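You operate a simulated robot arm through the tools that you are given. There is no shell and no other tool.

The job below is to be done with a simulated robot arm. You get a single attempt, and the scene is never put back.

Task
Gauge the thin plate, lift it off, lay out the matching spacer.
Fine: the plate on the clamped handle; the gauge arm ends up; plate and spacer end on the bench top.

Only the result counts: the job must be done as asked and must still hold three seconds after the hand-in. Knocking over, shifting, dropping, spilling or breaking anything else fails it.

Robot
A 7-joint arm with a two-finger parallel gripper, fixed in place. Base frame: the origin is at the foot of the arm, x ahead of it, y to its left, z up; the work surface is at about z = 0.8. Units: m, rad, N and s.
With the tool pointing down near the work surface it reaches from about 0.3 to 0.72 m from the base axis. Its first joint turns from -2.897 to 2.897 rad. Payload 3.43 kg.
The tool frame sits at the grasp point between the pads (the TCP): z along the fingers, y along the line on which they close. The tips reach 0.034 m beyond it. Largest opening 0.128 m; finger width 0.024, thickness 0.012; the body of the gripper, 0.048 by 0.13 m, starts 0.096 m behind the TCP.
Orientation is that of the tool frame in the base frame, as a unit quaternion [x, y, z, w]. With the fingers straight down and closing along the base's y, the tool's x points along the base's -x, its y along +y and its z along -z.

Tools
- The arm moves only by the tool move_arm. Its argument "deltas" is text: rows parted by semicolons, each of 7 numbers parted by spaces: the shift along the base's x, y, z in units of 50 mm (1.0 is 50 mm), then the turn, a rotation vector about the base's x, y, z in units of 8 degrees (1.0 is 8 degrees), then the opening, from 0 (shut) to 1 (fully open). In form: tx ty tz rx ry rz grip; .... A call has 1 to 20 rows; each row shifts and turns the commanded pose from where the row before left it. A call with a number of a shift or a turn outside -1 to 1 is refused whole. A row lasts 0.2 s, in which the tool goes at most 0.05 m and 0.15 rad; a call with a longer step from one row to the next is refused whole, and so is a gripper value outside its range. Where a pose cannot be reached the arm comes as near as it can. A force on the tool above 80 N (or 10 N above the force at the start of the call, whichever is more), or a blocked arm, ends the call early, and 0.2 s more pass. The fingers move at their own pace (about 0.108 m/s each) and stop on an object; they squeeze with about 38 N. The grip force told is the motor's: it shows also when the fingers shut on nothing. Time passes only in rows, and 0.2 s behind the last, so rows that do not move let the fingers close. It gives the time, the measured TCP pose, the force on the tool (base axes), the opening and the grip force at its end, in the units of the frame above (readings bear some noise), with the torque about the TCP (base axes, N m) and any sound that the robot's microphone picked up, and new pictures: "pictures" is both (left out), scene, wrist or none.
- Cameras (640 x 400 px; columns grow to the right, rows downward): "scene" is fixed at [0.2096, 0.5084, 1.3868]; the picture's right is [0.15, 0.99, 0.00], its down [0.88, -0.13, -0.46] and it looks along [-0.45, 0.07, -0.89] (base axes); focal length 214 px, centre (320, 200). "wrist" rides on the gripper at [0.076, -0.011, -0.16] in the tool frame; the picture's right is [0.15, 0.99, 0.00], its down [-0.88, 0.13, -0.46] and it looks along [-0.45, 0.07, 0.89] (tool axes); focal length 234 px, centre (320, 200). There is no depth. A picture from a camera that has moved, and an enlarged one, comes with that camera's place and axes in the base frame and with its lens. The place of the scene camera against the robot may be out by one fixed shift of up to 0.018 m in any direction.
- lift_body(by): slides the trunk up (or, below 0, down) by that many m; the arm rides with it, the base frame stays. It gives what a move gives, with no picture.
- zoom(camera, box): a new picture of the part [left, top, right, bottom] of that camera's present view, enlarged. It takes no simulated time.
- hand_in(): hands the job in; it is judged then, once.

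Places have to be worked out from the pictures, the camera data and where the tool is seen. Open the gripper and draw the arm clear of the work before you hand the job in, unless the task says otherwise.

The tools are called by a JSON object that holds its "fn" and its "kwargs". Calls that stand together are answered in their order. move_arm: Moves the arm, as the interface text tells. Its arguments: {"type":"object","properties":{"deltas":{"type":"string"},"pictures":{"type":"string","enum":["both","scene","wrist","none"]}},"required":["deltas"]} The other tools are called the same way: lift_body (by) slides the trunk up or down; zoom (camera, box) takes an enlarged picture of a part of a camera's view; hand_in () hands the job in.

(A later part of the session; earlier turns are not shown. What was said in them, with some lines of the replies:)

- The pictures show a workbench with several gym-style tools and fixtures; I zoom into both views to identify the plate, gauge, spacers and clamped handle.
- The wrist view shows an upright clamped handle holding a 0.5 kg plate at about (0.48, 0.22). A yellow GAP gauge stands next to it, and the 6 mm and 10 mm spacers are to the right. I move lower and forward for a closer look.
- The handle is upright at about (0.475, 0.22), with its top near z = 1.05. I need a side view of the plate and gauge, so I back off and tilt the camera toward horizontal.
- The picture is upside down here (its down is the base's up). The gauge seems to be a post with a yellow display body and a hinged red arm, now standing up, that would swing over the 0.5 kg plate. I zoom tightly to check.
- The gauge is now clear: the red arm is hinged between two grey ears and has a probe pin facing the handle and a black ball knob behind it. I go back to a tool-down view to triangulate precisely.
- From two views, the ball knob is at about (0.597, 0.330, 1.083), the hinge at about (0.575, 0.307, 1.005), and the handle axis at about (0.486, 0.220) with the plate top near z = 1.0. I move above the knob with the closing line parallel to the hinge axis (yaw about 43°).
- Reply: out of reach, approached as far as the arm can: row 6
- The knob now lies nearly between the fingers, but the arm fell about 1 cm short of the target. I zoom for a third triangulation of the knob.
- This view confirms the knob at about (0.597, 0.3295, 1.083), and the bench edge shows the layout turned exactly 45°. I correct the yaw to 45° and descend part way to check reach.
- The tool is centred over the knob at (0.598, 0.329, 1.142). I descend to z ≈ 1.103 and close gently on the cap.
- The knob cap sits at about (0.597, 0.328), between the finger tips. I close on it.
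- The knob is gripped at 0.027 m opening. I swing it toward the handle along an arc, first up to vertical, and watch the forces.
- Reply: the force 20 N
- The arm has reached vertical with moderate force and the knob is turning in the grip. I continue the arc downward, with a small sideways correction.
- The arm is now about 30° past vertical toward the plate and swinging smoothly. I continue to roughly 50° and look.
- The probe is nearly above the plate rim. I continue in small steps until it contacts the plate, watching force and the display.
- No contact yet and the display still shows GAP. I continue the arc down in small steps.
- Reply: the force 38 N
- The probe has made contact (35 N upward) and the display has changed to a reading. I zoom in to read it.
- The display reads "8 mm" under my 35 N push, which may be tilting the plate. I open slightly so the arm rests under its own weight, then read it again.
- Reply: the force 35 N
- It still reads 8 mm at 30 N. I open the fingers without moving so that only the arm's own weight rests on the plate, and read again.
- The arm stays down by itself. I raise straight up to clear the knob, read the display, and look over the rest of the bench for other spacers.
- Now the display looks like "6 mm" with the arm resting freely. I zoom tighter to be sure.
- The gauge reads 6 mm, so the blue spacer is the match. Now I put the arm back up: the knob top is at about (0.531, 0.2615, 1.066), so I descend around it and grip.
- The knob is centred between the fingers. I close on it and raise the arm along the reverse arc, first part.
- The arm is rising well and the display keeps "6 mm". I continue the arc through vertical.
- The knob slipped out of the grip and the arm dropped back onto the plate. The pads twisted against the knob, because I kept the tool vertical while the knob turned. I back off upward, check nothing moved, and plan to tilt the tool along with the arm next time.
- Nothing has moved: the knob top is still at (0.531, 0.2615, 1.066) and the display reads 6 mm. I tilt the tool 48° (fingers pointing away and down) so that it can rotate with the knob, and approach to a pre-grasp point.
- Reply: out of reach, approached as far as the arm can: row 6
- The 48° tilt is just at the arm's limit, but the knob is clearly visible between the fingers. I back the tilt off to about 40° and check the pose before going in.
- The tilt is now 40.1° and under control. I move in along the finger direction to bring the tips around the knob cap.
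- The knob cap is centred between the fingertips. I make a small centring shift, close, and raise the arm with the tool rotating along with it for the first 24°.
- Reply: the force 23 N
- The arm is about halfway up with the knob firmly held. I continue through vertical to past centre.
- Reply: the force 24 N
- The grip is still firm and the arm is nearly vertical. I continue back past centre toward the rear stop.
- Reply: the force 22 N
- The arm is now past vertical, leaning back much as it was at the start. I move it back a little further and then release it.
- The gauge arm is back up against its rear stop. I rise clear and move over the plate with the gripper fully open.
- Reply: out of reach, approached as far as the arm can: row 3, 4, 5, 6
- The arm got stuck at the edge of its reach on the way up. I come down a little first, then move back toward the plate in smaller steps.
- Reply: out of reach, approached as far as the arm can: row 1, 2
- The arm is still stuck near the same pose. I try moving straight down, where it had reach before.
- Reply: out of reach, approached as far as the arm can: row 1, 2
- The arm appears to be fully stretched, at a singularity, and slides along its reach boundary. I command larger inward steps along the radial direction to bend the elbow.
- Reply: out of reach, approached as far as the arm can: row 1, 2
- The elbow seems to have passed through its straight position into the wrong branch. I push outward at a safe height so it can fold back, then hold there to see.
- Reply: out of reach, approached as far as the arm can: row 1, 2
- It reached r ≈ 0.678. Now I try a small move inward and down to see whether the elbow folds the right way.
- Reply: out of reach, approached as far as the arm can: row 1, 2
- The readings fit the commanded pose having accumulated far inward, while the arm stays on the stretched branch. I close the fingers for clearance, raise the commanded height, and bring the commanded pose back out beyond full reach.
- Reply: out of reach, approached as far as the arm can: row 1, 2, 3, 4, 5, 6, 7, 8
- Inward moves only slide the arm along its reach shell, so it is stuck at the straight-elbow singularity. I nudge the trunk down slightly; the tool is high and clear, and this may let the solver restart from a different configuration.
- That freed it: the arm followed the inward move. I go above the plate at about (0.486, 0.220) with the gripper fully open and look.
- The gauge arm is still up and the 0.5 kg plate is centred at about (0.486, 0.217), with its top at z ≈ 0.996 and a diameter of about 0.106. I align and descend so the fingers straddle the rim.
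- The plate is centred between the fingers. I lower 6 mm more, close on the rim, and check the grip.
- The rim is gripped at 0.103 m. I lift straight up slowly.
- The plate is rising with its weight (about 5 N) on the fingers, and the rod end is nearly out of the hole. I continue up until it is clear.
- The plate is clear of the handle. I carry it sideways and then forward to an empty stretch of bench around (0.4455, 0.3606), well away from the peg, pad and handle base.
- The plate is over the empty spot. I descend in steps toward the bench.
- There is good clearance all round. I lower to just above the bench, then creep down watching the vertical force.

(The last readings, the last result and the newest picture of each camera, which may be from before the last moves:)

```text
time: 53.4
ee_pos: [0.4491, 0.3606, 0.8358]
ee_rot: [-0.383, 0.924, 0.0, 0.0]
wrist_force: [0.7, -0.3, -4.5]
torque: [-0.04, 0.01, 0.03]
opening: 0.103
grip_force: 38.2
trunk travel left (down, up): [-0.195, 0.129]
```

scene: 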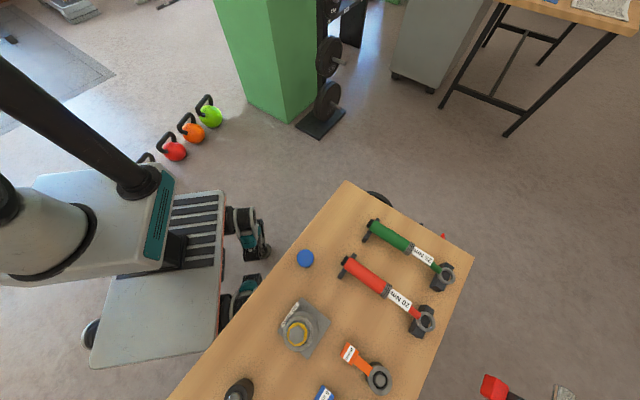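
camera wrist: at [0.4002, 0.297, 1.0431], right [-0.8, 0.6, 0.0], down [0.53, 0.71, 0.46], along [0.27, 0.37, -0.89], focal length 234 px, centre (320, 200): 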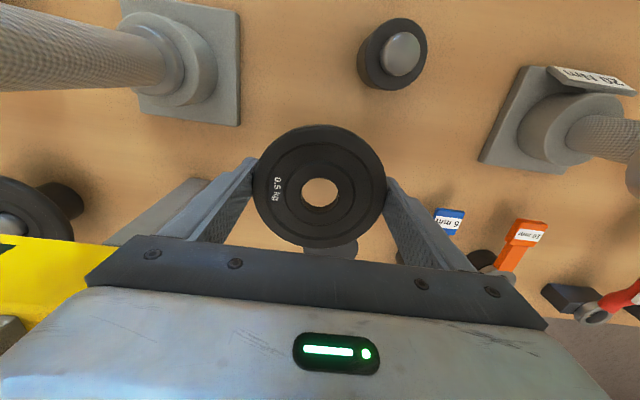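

No contact yet at z = 0.836. I keep creeping down.

{"fn": "move_arm", "kwargs": {"deltas": "0 0 -0.04 0 0 0 0.6; 0 0 0 0 0 0 0.6", "pictures": "none"}}

{"fn": "move_arm", "kwargs": {"deltas": "0 0 -0.04 0 0 0 0.6; 0 0 0 0 0 0 0.6", "pictures": "none"}}

```text
time: 54.0
ee_pos: [0.4466, 0.3602, 0.8337]
ee_rot: [-0.383, 0.924, 0.002, 0.0]
wrist_force: [-1.4, -4.1, 7.7]
torque: [0.26, 0.63, 0.29]
opening: 0.103
grip_force: 37.9
trunk travel left (down, up): [-0.195, 0.129]
```

```text
time: 54.5
ee_pos: [0.4473, 0.3604, 0.8347]
ee_rot: [-0.383, 0.924, 0.002, 0.002]
wrist_force: [-3.1, -6.6, 32.0]
torque: [0.26, 1.25, 0.42]
opening: 0.1026
grip_force: 37.8
trunk travel left (down, up): [-0.195, 0.129]
```

Contact at TCP z ≈ 0.834 means the finger tips are on the bench and the plate is only millimetres above it. I ease up a millimetre and open to release it.

{"fn": "move_arm", "kwargs": {"deltas": "0 0 0.03 0 0 0 0.6; 0 0 0 0 0 0 0.95; 0 0 0 0 0 0 0.95; 0 0 0 0 0 0 0.95", "pictures": "wrist"}}

{"fn": "zoom", "kwargs": {"camera": "wrist", "box": [200, 80, 440, 240]}}

```text
time: 55.5
ee_pos: [0.4489, 0.3601, 0.8345]
ee_rot: [-0.382, 0.924, 0.0, 0.002]
wrist_force: [14.7, -15.5, 28.1]
torque: [0.31, 0.84, 0.23]
opening: 0.1091
grip_force: 0.1
trunk travel left (down, up): [-0.195, 0.129]
camera wrist: at [0.4025, 0.2967, 0.9933], right [-0.8, 0.6, 0.0], down [0.53, 0.71, 0.46], along [0.28, 0.37, -0.89], focal length 234 px, centre (320, 200)
```

wrist: 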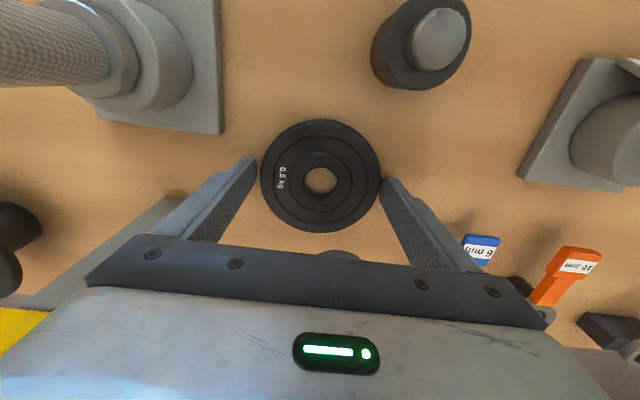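

```text
2.50 times, centred on (320, 160) of wrist
camera zoom: at [0.4025, 0.2967, 0.9933], right [-0.8, 0.6, 0.0], down [0.53, 0.71, 0.46], along [0.28, 0.37, -0.89], focal length 585 px, centre (320, 300)
```

zoom: 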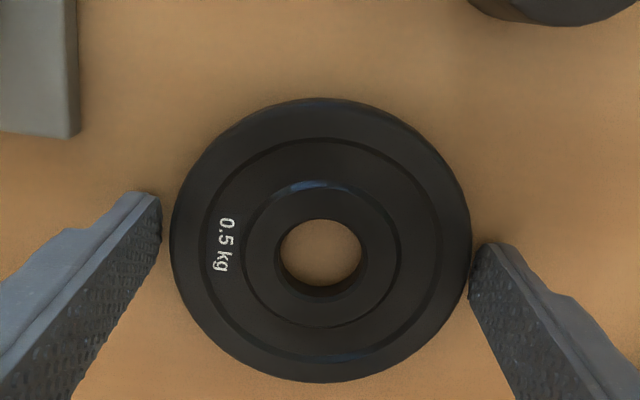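

The plate lies flat on the bench. The tips are still pressing on the wood and dragging, so I rise slightly, open fully, then lift clear.

{"fn": "move_arm", "kwargs": {"deltas": "0 0 0.06 0 0 0 1; 0 0 0 0 0 0 1; 0 0 0 0 0 0 1", "pictures": "wrist"}}

```text
time: 56.4
ee_pos: [0.447, 0.3592, 0.834]
ee_rot: [-0.381, 0.924, -0.001, -0.001]
wrist_force: [-2.1, 1.6, 5.2]
torque: [0.36, 0.27, 0.05]
opening: 0.1281
grip_force: 0.1
trunk travel left (down, up): [-0.195, 0.129]
camera wrist: at [0.4012, 0.2972, 0.9937], right [-0.8, 0.6, 0.0], down [0.53, 0.71, 0.45], along [0.27, 0.36, -0.89], focal length 234 px, centre (320, 200)
```

wrist: 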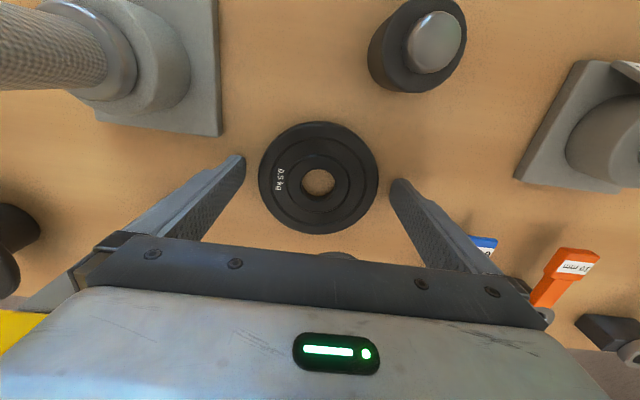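

Both fingers are clear of the plate. I rise and move toward the blue spacer for a close look.

{"fn": "move_arm", "kwargs": {"deltas": "0 0 0.7 0 0 0 1; 0 0 0.8 0 0 0 1; 0 0 0.8 0 0 0 1; 0 0 0.8 0 0 0 1; 0 0 0.8 0 0 0 1; -0.4 0.5 0 0 0 0 0.6; -0.4 0.6 0 0 0 0 0.6; -0.2 0.5 0 0 0 0 0.6; 0 0 0 0 0 0 0.6", "pictures": "wrist"}}

{"fn": "zoom", "kwargs": {"camera": "wrist", "box": [220, 100, 420, 240]}}

```text
time: 58.4
ee_pos: [0.3965, 0.4413, 1.0299]
ee_rot: [-0.382, 0.924, 0.0, 0.0]
wrist_force: [-0.4, 0.2, 0.4]
torque: [0.01, -0.03, 0.0]
opening: 0.0767
grip_force: 0.0
trunk travel left (down, up): [-0.195, 0.129]
camera wrist: at [0.3521, 0.3784, 1.1896], right [-0.8, 0.6, 0.0], down [0.53, 0.71, 0.46], along [0.27, 0.37, -0.89], focal length 234 px, centre (320, 200)
```

wrist: 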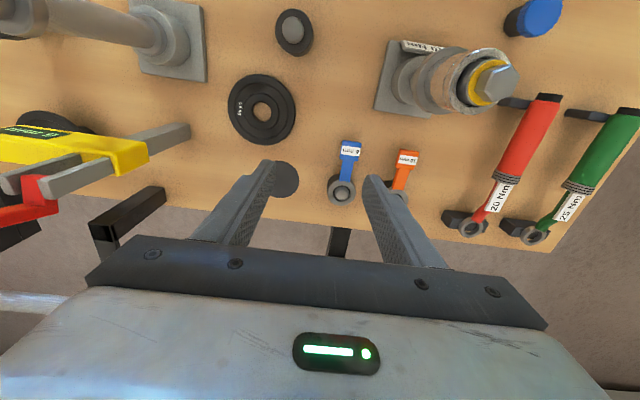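

```text
2.86 times, centred on (320, 170) of wrist
camera zoom: at [0.3521, 0.3784, 1.1896], right [-0.8, 0.6, 0.0], down [0.53, 0.71, 0.46], along [0.27, 0.37, -0.89], focal length 669 px, centre (320, 286)
```

zoom: 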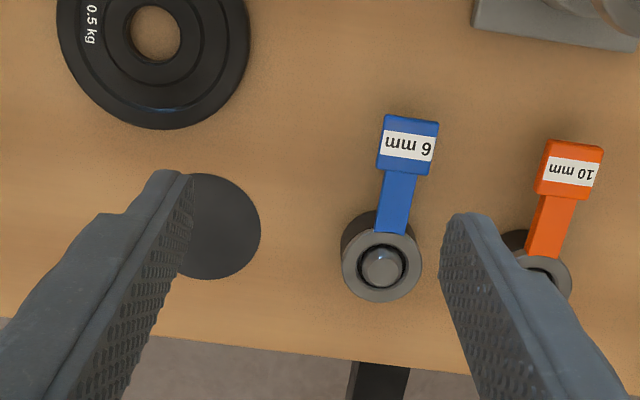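

The blue spacer lies flat at z ≈ 0.832, with its ring at (0.423, 0.537) on a peg and its labelled tab at (0.372, 0.484). I move over the tab, partly open, and take a check picture before gripping it.

{"fn": "move_arm", "kwargs": {"deltas": "-0.25 0.43 0 0 0 0 0.5; -0.24 0.42 -0.5 0 0 0 0.5; 0 0 -0.8 0 0 0 0.5; 0 0 -0.5 0 0 0 0.5; 0 0 0 0 0 0 0.5", "pictures": "wrist"}}

{"fn": "zoom", "kwargs": {"camera": "wrist", "box": [220, 100, 420, 240]}}

```text
time: 59.5
ee_pos: [0.3731, 0.4845, 0.9406]
ee_rot: [-0.383, 0.924, -0.001, 0.0]
wrist_force: [-1.1, -0.5, 0.5]
torque: [-0.03, 0.03, 0.0]
opening: 0.0642
grip_force: 0.0
trunk travel left (down, up): [-0.195, 0.129]
camera wrist: at [0.3271, 0.4224, 1.0989], right [-0.8, 0.6, 0.0], down [0.53, 0.71, 0.46], along [0.27, 0.37, -0.89], focal length 234 px, centre (320, 200)
```

wrist: 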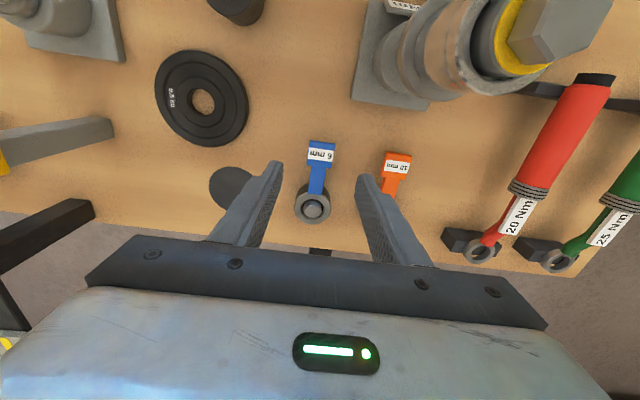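

```text
2.86 times, centred on (320, 170) of wrist
camera zoom: at [0.3271, 0.4224, 1.0989], right [-0.8, 0.6, 0.0], down [0.53, 0.71, 0.46], along [0.27, 0.37, -0.89], focal length 669 px, centre (320, 286)
```

zoom: 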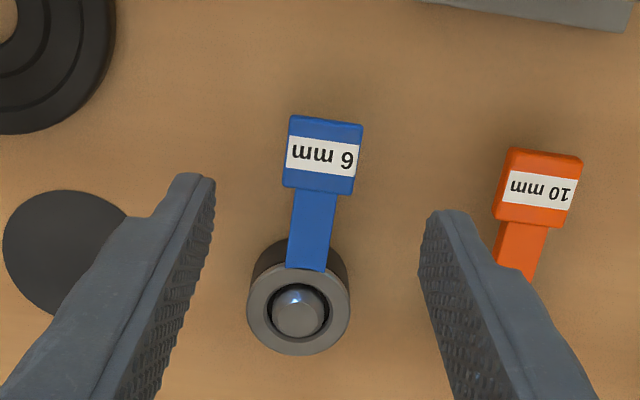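

The tab is at (0.371, 0.4845) and centred between the fingers. I descend to grip height, with the tips still about 1 cm above the bench.

{"fn": "move_arm", "kwargs": {"deltas": "-0.02 0.02 -0.7 0 0 0 0.5; 0 0 -0.7 0 0 0 0.5; 0 0 -0.5 0 0 0 0.5; 0 0 0 0 0 0 0.5", "pictures": "wrist"}}

{"fn": "zoom", "kwargs": {"camera": "wrist", "box": [220, 100, 420, 240]}}

```text
time: 60.5
ee_pos: [0.372, 0.4837, 0.8451]
ee_rot: [-0.382, 0.924, 0.0, 0.0]
wrist_force: [0.1, 0.3, 0.8]
torque: [0.02, 0.02, 0.01]
opening: 0.0641
grip_force: 0.0
trunk travel left (down, up): [-0.195, 0.129]
camera wrist: at [0.3266, 0.4218, 1.0044], right [-0.8, 0.6, 0.0], down [0.53, 0.71, 0.46], along [0.27, 0.37, -0.89], focal length 234 px, centre (320, 200)
```

wrist: 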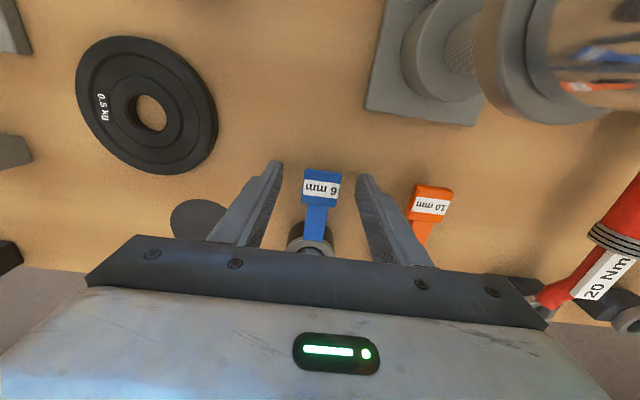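

```text
2.86 times, centred on (320, 170) of wrist
camera zoom: at [0.3266, 0.4218, 1.0044], right [-0.8, 0.6, 0.0], down [0.53, 0.71, 0.46], along [0.27, 0.37, -0.89], focal length 669 px, centre (320, 286)
```

zoom: 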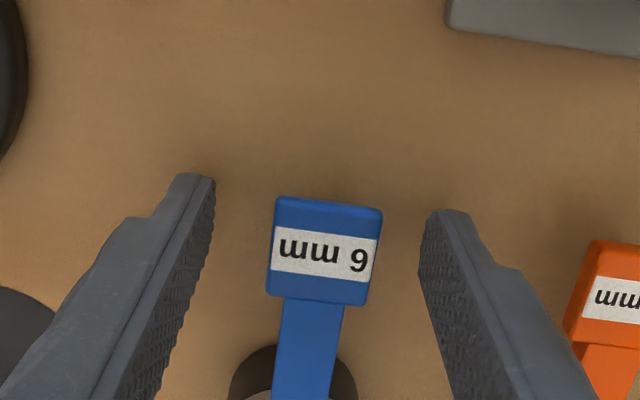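

The tab is well centred. I raise 4 mm so its underside sits near the tips, close on it and check the grip.

{"fn": "move_arm", "kwargs": {"deltas": "0 0 0.09 0 0 0 0.5; 0 0 0 0 0 0 0.15; 0 0 0 0 0 0 0.15; 0 0 0 0 0 0 0.15", "pictures": "wrist"}}

{"fn": "zoom", "kwargs": {"camera": "wrist", "box": [220, 100, 420, 240]}}

```text
time: 61.5
ee_pos: [0.3718, 0.4844, 0.8498]
ee_rot: [-0.383, 0.924, -0.001, 0.0]
wrist_force: [0.1, 0.6, 0.3]
torque: [0.04, 0.01, 0.05]
opening: 0.0289
grip_force: 38.2
trunk travel left (down, up): [-0.195, 0.129]
camera wrist: at [0.3271, 0.4222, 1.0095], right [-0.8, 0.6, 0.0], down [0.53, 0.71, 0.46], along [0.27, 0.37, -0.89], focal length 234 px, centre (320, 200)
```

wrist: 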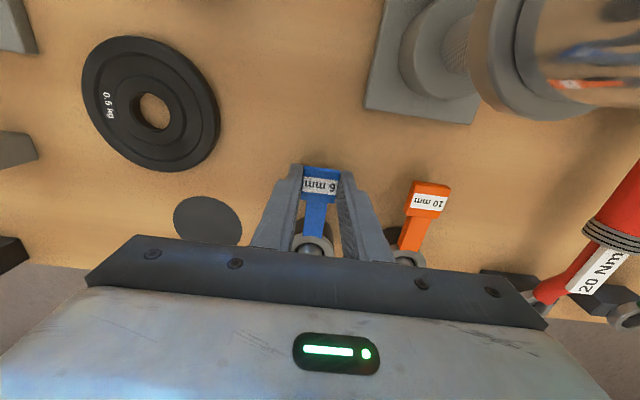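

```text
2.86 times, centred on (320, 170) of wrist
camera zoom: at [0.3271, 0.4222, 1.0095], right [-0.8, 0.6, 0.0], down [0.53, 0.71, 0.46], along [0.27, 0.37, -0.89], focal length 669 px, centre (320, 286)
```

zoom: 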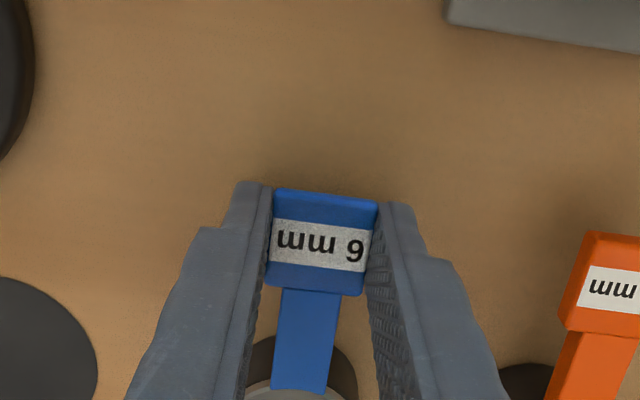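

The tab is held firmly at 0.029 m. I lift straight up so the ring comes off its peg.

{"fn": "move_arm", "kwargs": {"deltas": "0 0 0.12 0 0 0 0.15; 0 0 0.15 0 0 0 0.15; 0 0 0.25 0 0 0 0.15; 0 0 0.35 0 0 0 0.15; 0 0 0.4 0 0 0 0.15; 0 0 0 0 0 0 0.15", "pictures": "wrist"}}

{"fn": "zoom", "kwargs": {"camera": "wrist", "box": [220, 100, 420, 260]}}

```text
time: 63.0
ee_pos: [0.3731, 0.4852, 0.9139]
ee_rot: [-0.383, 0.924, -0.001, 0.0]
wrist_force: [0.0, 0.4, -1.3]
torque: [-0.04, 0.04, -0.01]
opening: 0.029
grip_force: 38.2
trunk travel left (down, up): [-0.195, 0.129]
camera wrist: at [0.3273, 0.4234, 1.0726], right [-0.8, 0.6, 0.0], down [0.53, 0.71, 0.46], along [0.27, 0.37, -0.89], focal length 234 px, centre (320, 200)
```

wrist: 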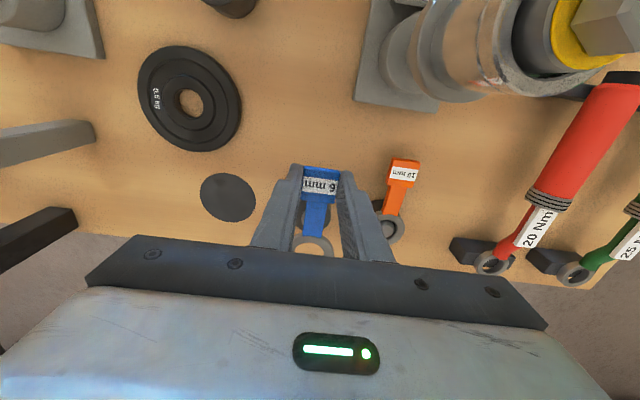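

```text
2.50 times, centred on (320, 180) of wrist
camera zoom: at [0.3273, 0.4234, 1.0726], right [-0.8, 0.6, 0.0], down [0.53, 0.71, 0.46], along [0.27, 0.37, -0.89], focal length 585 px, centre (320, 250)
```

zoom: 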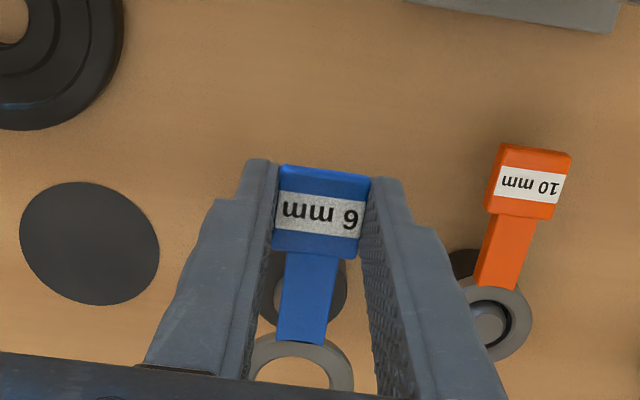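

The ring is off the peg and only the blue spacer is lifted. I carry it over the empty patch between the plate and the fixture, then lower it close to the bench.

{"fn": "move_arm", "kwargs": {"deltas": "-0.03 -0.4 0 0 0 0 0.15; -0.04 -0.424 0 0 0 0 0.15; -0.036 -0.4 0 0 0 0 0.15; 0 0 -0.5 0 0 0 0.15; 0 0 -0.5 0 0 0 0.15; 0 0 0 0 0 0 0.15", "pictures": "wrist"}}

{"fn": "zoom", "kwargs": {"camera": "wrist", "box": [200, 60, 460, 260]}}

```text
time: 64.3
ee_pos: [0.3663, 0.4234, 0.8631]
ee_rot: [-0.383, 0.924, 0.0, 0.0]
wrist_force: [-0.7, -0.3, -1.1]
torque: [-0.03, 0.05, -0.02]
opening: 0.0289
grip_force: 38.0
trunk travel left (down, up): [-0.195, 0.129]
camera wrist: at [0.3215, 0.3614, 1.0229], right [-0.8, 0.6, 0.0], down [0.53, 0.71, 0.46], along [0.27, 0.37, -0.89], focal length 234 px, centre (320, 200)
```

wrist: 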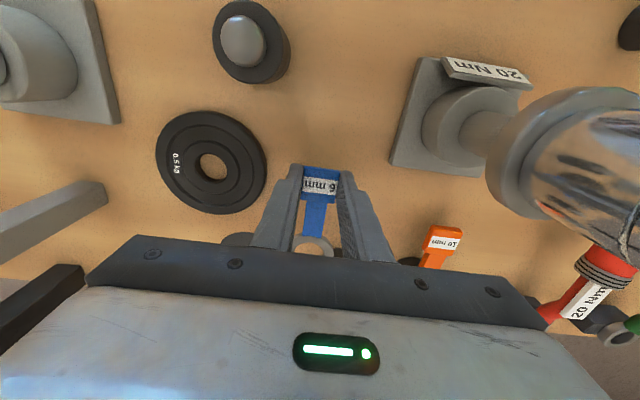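

```text
2.00 times, centred on (330, 160) of wrist
camera zoom: at [0.3215, 0.3614, 1.0229], right [-0.8, 0.6, 0.0], down [0.53, 0.71, 0.46], along [0.27, 0.37, -0.89], focal length 468 px, centre (300, 280)
```

zoom: 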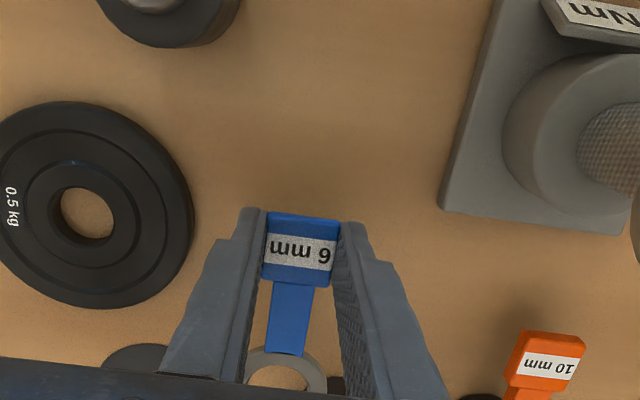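

There is about 18 mm of clearance to the plate and plenty on the right. I lower to near contact and then creep down.

{"fn": "move_arm", "kwargs": {"deltas": "0 0 -0.36 0 0 0 0.15; 0 0 0 0 0 0 0.15", "pictures": "none"}}

{"fn": "move_arm", "kwargs": {"deltas": "0 0 -0.08 0 0 0 0.15; 0 0 0 0 0 0 0.15", "pictures": "none"}}

{"fn": "move_arm", "kwargs": {"deltas": "0 0 -0.06 0 0 0 0.15; 0 0 0 0 0 0 0.15", "pictures": "none"}}

```text
time: 65.0
ee_pos: [0.3659, 0.4236, 0.845]
ee_rot: [-0.383, 0.924, 0.0, 0.001]
wrist_force: [-0.4, -0.5, -0.6]
torque: [-0.05, 0.02, 0.0]
opening: 0.0291
grip_force: 37.9
trunk travel left (down, up): [-0.195, 0.129]
```

```text
time: 65.5
ee_pos: [0.3662, 0.4233, 0.8407]
ee_rot: [-0.383, 0.924, 0.0, -0.001]
wrist_force: [-0.4, -0.4, 0.2]
torque: [-0.01, -0.02, 0.0]
opening: 0.0287
grip_force: 38.0
trunk travel left (down, up): [-0.195, 0.129]
```

```text
time: 66.2
ee_pos: [0.3685, 0.4238, 0.839]
ee_rot: [-0.383, 0.924, 0.001, 0.0]
wrist_force: [-0.4, -0.9, -0.2]
torque: [-0.04, -0.02, 0.0]
opening: 0.0289
grip_force: 37.9
trunk travel left (down, up): [-0.195, 0.129]
```

There is no firm contact yet at 0.839. I creep a little further down.

{"fn": "move_arm", "kwargs": {"deltas": "0 0 -0.05 0 0 0 0.15; 0 0 0 0 0 0 0.15", "pictures": "none"}}

{"fn": "move_arm", "kwargs": {"deltas": "0 0 -0.04 0 0 0 0.15; 0 0 0 0 0 0 0.15", "pictures": "none"}}

```text
time: 66.8
ee_pos: [0.3687, 0.4239, 0.8354]
ee_rot: [-0.382, 0.924, 0.0, 0.0]
wrist_force: [0.0, 0.3, -1.3]
torque: [-0.01, 0.02, -0.03]
opening: 0.0291
grip_force: 37.7
trunk travel left (down, up): [-0.195, 0.129]
```

```text
time: 67.3
ee_pos: [0.3683, 0.4239, 0.8344]
ee_rot: [-0.382, 0.924, 0.0, 0.0]
wrist_force: [-1.2, 0.4, 0.2]
torque: [-0.04, 0.08, -0.02]
opening: 0.0288
grip_force: 37.7
trunk travel left (down, up): [-0.195, 0.129]
```

The tips are essentially at the bench surface (z ≈ 0.834). I open a little to release the spacer and look.

{"fn": "move_arm", "kwargs": {"deltas": "0 0 0 0 0 0 0.33; 0 0 0 0 0 0 0.33; 0 0 0 0 0 0 0.33", "pictures": "wrist"}}

{"fn": "zoom", "kwargs": {"camera": "wrist", "box": [200, 60, 460, 260]}}

```text
time: 68.2
ee_pos: [0.3663, 0.4242, 0.8345]
ee_rot: [-0.382, 0.924, 0.0, 0.0]
wrist_force: [0.0, -0.7, -0.1]
torque: [0.02, -0.04, 0.01]
opening: 0.0424
grip_force: 0.1
trunk travel left (down, up): [-0.195, 0.129]
camera wrist: at [0.3218, 0.3621, 0.9936], right [-0.8, 0.6, 0.0], down [0.53, 0.71, 0.46], along [0.27, 0.37, -0.89], focal length 234 px, centre (320, 200)
```

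wrist: 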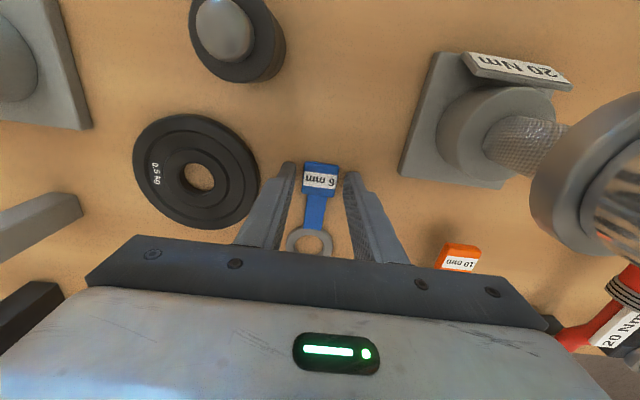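

```text
2.00 times, centred on (330, 160) of wrist
camera zoom: at [0.3218, 0.3621, 0.9936], right [-0.8, 0.6, 0.0], down [0.53, 0.71, 0.46], along [0.27, 0.37, -0.89], focal length 468 px, centre (300, 280)
```

zoom: 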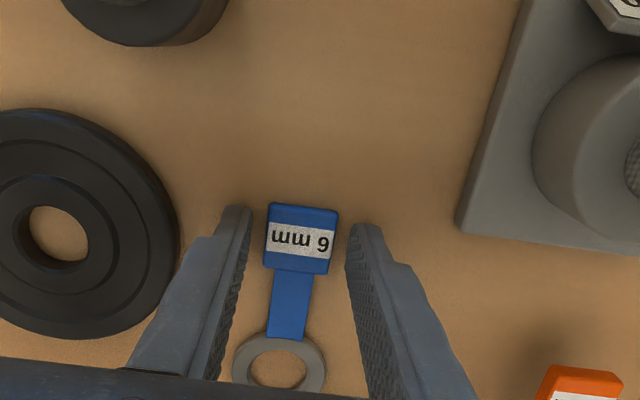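

The spacer lies flat on the bench and is free of the fingers. I rise straight up, back away toward the robot, and take pictures to verify everything.

{"fn": "move_arm", "kwargs": {"deltas": "0 0 0.5 0 0 0 0.33; 0 0 0.8 0 0 0 0.33; 0 0 0.8 0 0 0 0.33; 0 0 0.8 0 0 0 0.33; 0 0 0.8 0 0 0 0.33; 0 0 0.8 0 0 0 0.33; 0 0 0.8 0 0 0 0.6; 0 -0.7 0.4 0 0 0 0.8; 0 -0.7 0.4 0 0 0 0.8; 0 -0.7 0.4 0 0 0 0.8; 0 -0.5 0.2 0 0 0 0.8; 0 0 0 0 0 0 0.8"}}

{"fn": "zoom", "kwargs": {"camera": "wrist", "box": [180, 60, 500, 260]}}

{"fn": "zoom", "kwargs": {"camera": "scene", "box": [160, 180, 480, 400]}}

```text
time: 70.8
ee_pos: [0.3667, 0.2949, 1.1699]
ee_rot: [-0.382, 0.924, 0.0, 0.0]
wrist_force: [0.1, 0.6, 0.4]
torque: [0.0, -0.01, -0.01]
opening: 0.1027
grip_force: 0.0
trunk travel left (down, up): [-0.195, 0.129]
camera wrist: at [0.3206, 0.2324, 1.3292], right [-0.8, 0.6, 0.0], down [0.53, 0.71, 0.46], along [0.27, 0.37, -0.89], focal length 234 px, centre (320, 200)
```

scene: 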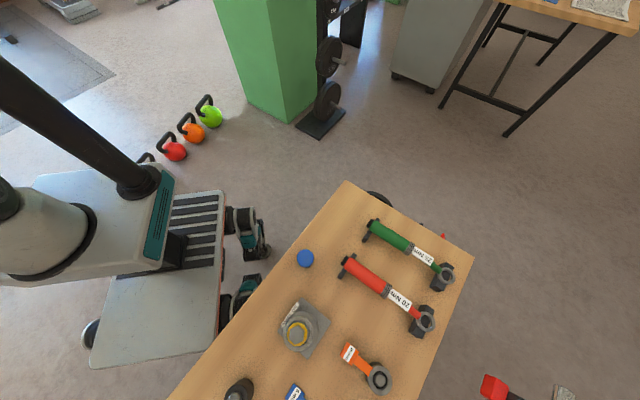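
wrist: 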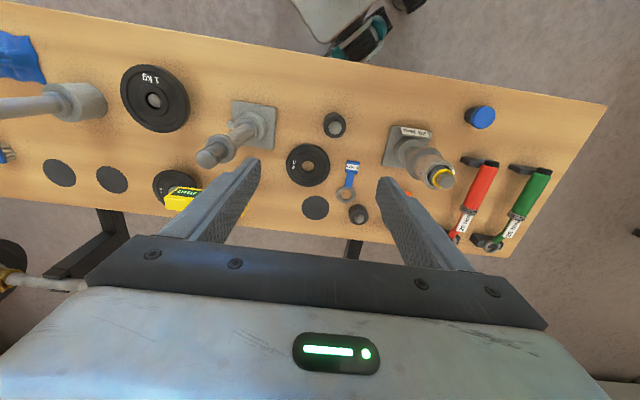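

```text
2.00 times, centred on (340, 160) of wrist
camera zoom: at [0.3206, 0.2324, 1.3292], right [-0.8, 0.6, 0.0], down [0.53, 0.71, 0.46], along [0.27, 0.37, -0.89], focal length 468 px, centre (280, 280)
```

zoom: 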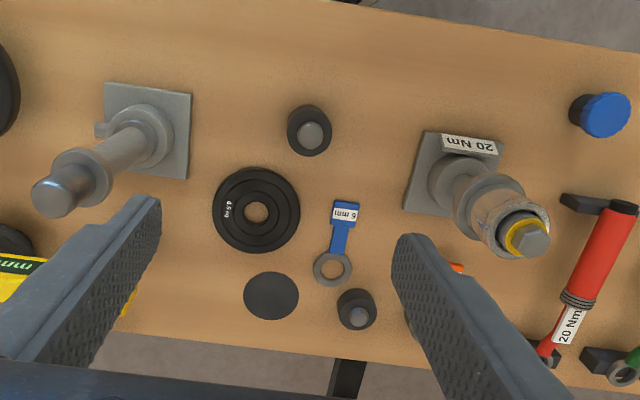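

```text
1.82 times, centred on (320, 290) of scene
camera zoom: at [0.2096, 0.5084, 1.3868], right [0.15, 0.99, 0.0], down [0.88, -0.13, -0.46], along [-0.45, 0.07, -0.89], focal length 390 px, centre (320, 36)
```

zoom: 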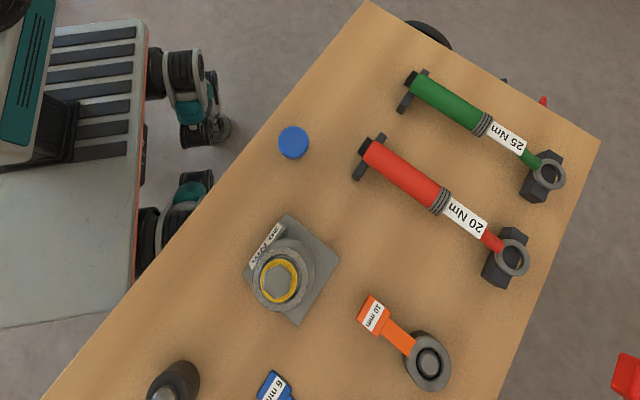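

The plate and blue spacer both lie flat on the bench, and everything else looks untouched. The gauge is hidden behind a finger, so I shift a little to confirm its arm is still up.

{"fn": "move_arm", "kwargs": {"deltas": "0.3 -0.6 0.2 0 0 -0.9 0.8; 0.3 -0.6 0.2 0 0 -0.9 0.8; 0 -0.3 0 0 0 -0.9 0.8; 0 0 0 0 0 -0.9 0.8; 0 0 0 0 0 0 0.8", "pictures": "wrist"}}

{"fn": "zoom", "kwargs": {"camera": "wrist", "box": [220, 80, 460, 260]}}

```text
time: 72.0
ee_pos: [0.3977, 0.2204, 1.1898]
ee_rot: [-0.14, 0.99, -0.001, 0.0]
wrist_force: [0.2, 0.5, -0.1]
torque: [0.01, -0.03, -0.01]
opening: 0.1024
grip_force: 0.0
trunk travel left (down, up): [-0.195, 0.129]
camera wrist: at [0.3275, 0.187, 1.3488], right [-0.41, 0.91, 0.0], down [0.81, 0.37, 0.46], along [0.41, 0.19, -0.89], focal length 234 px, centre (320, 200)
```

wrist: 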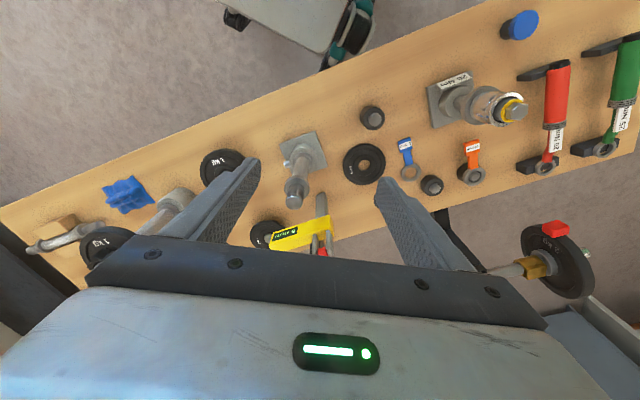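

```text
2.22 times, centred on (340, 170) of wrist
camera zoom: at [0.3275, 0.187, 1.3488], right [-0.41, 0.91, 0.0], down [0.81, 0.37, 0.46], along [0.41, 0.19, -0.89], focal length 520 px, centre (276, 267)
```

zoom: 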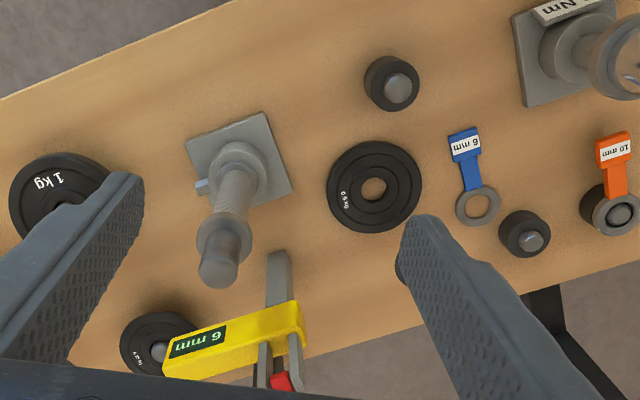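

The red gauge arm is still raised (it does not lie across toward the handle) and the display holds 6 mm. The plate and the 6 mm spacer rest on the bench, and the gripper is open and clear, so I hand in.

{"fn": "hand_in", "kwargs": {}}

```text
The job is handed in.
```

I gauged the 0.5 kg plate at 6 mm, lifted it off the clamped handle, and laid it on the bench with the matching blue 6 mm spacer. The last pictures show both lying flat in clear spots, the gauge arm up, and nothing else moved. The job is handed in; no verdict has come back.

- **Gauge reading:** the display first showed 8 mm while I was still holding the arm down. It settled at 6 mm once the arm rested freely on the plate, and I used that reading.
- **Gauge arm:** on my first try at putting the arm back up, the knob slipped out of the grip and the arm fell back onto the plate. The pictures showed nothing had shifted, and the second try brought it back against its rear stop.
- **Plate release:** the finger tips touched the bench before the plate did, so the plate dropped an estimated 1 cm or less when I let go.
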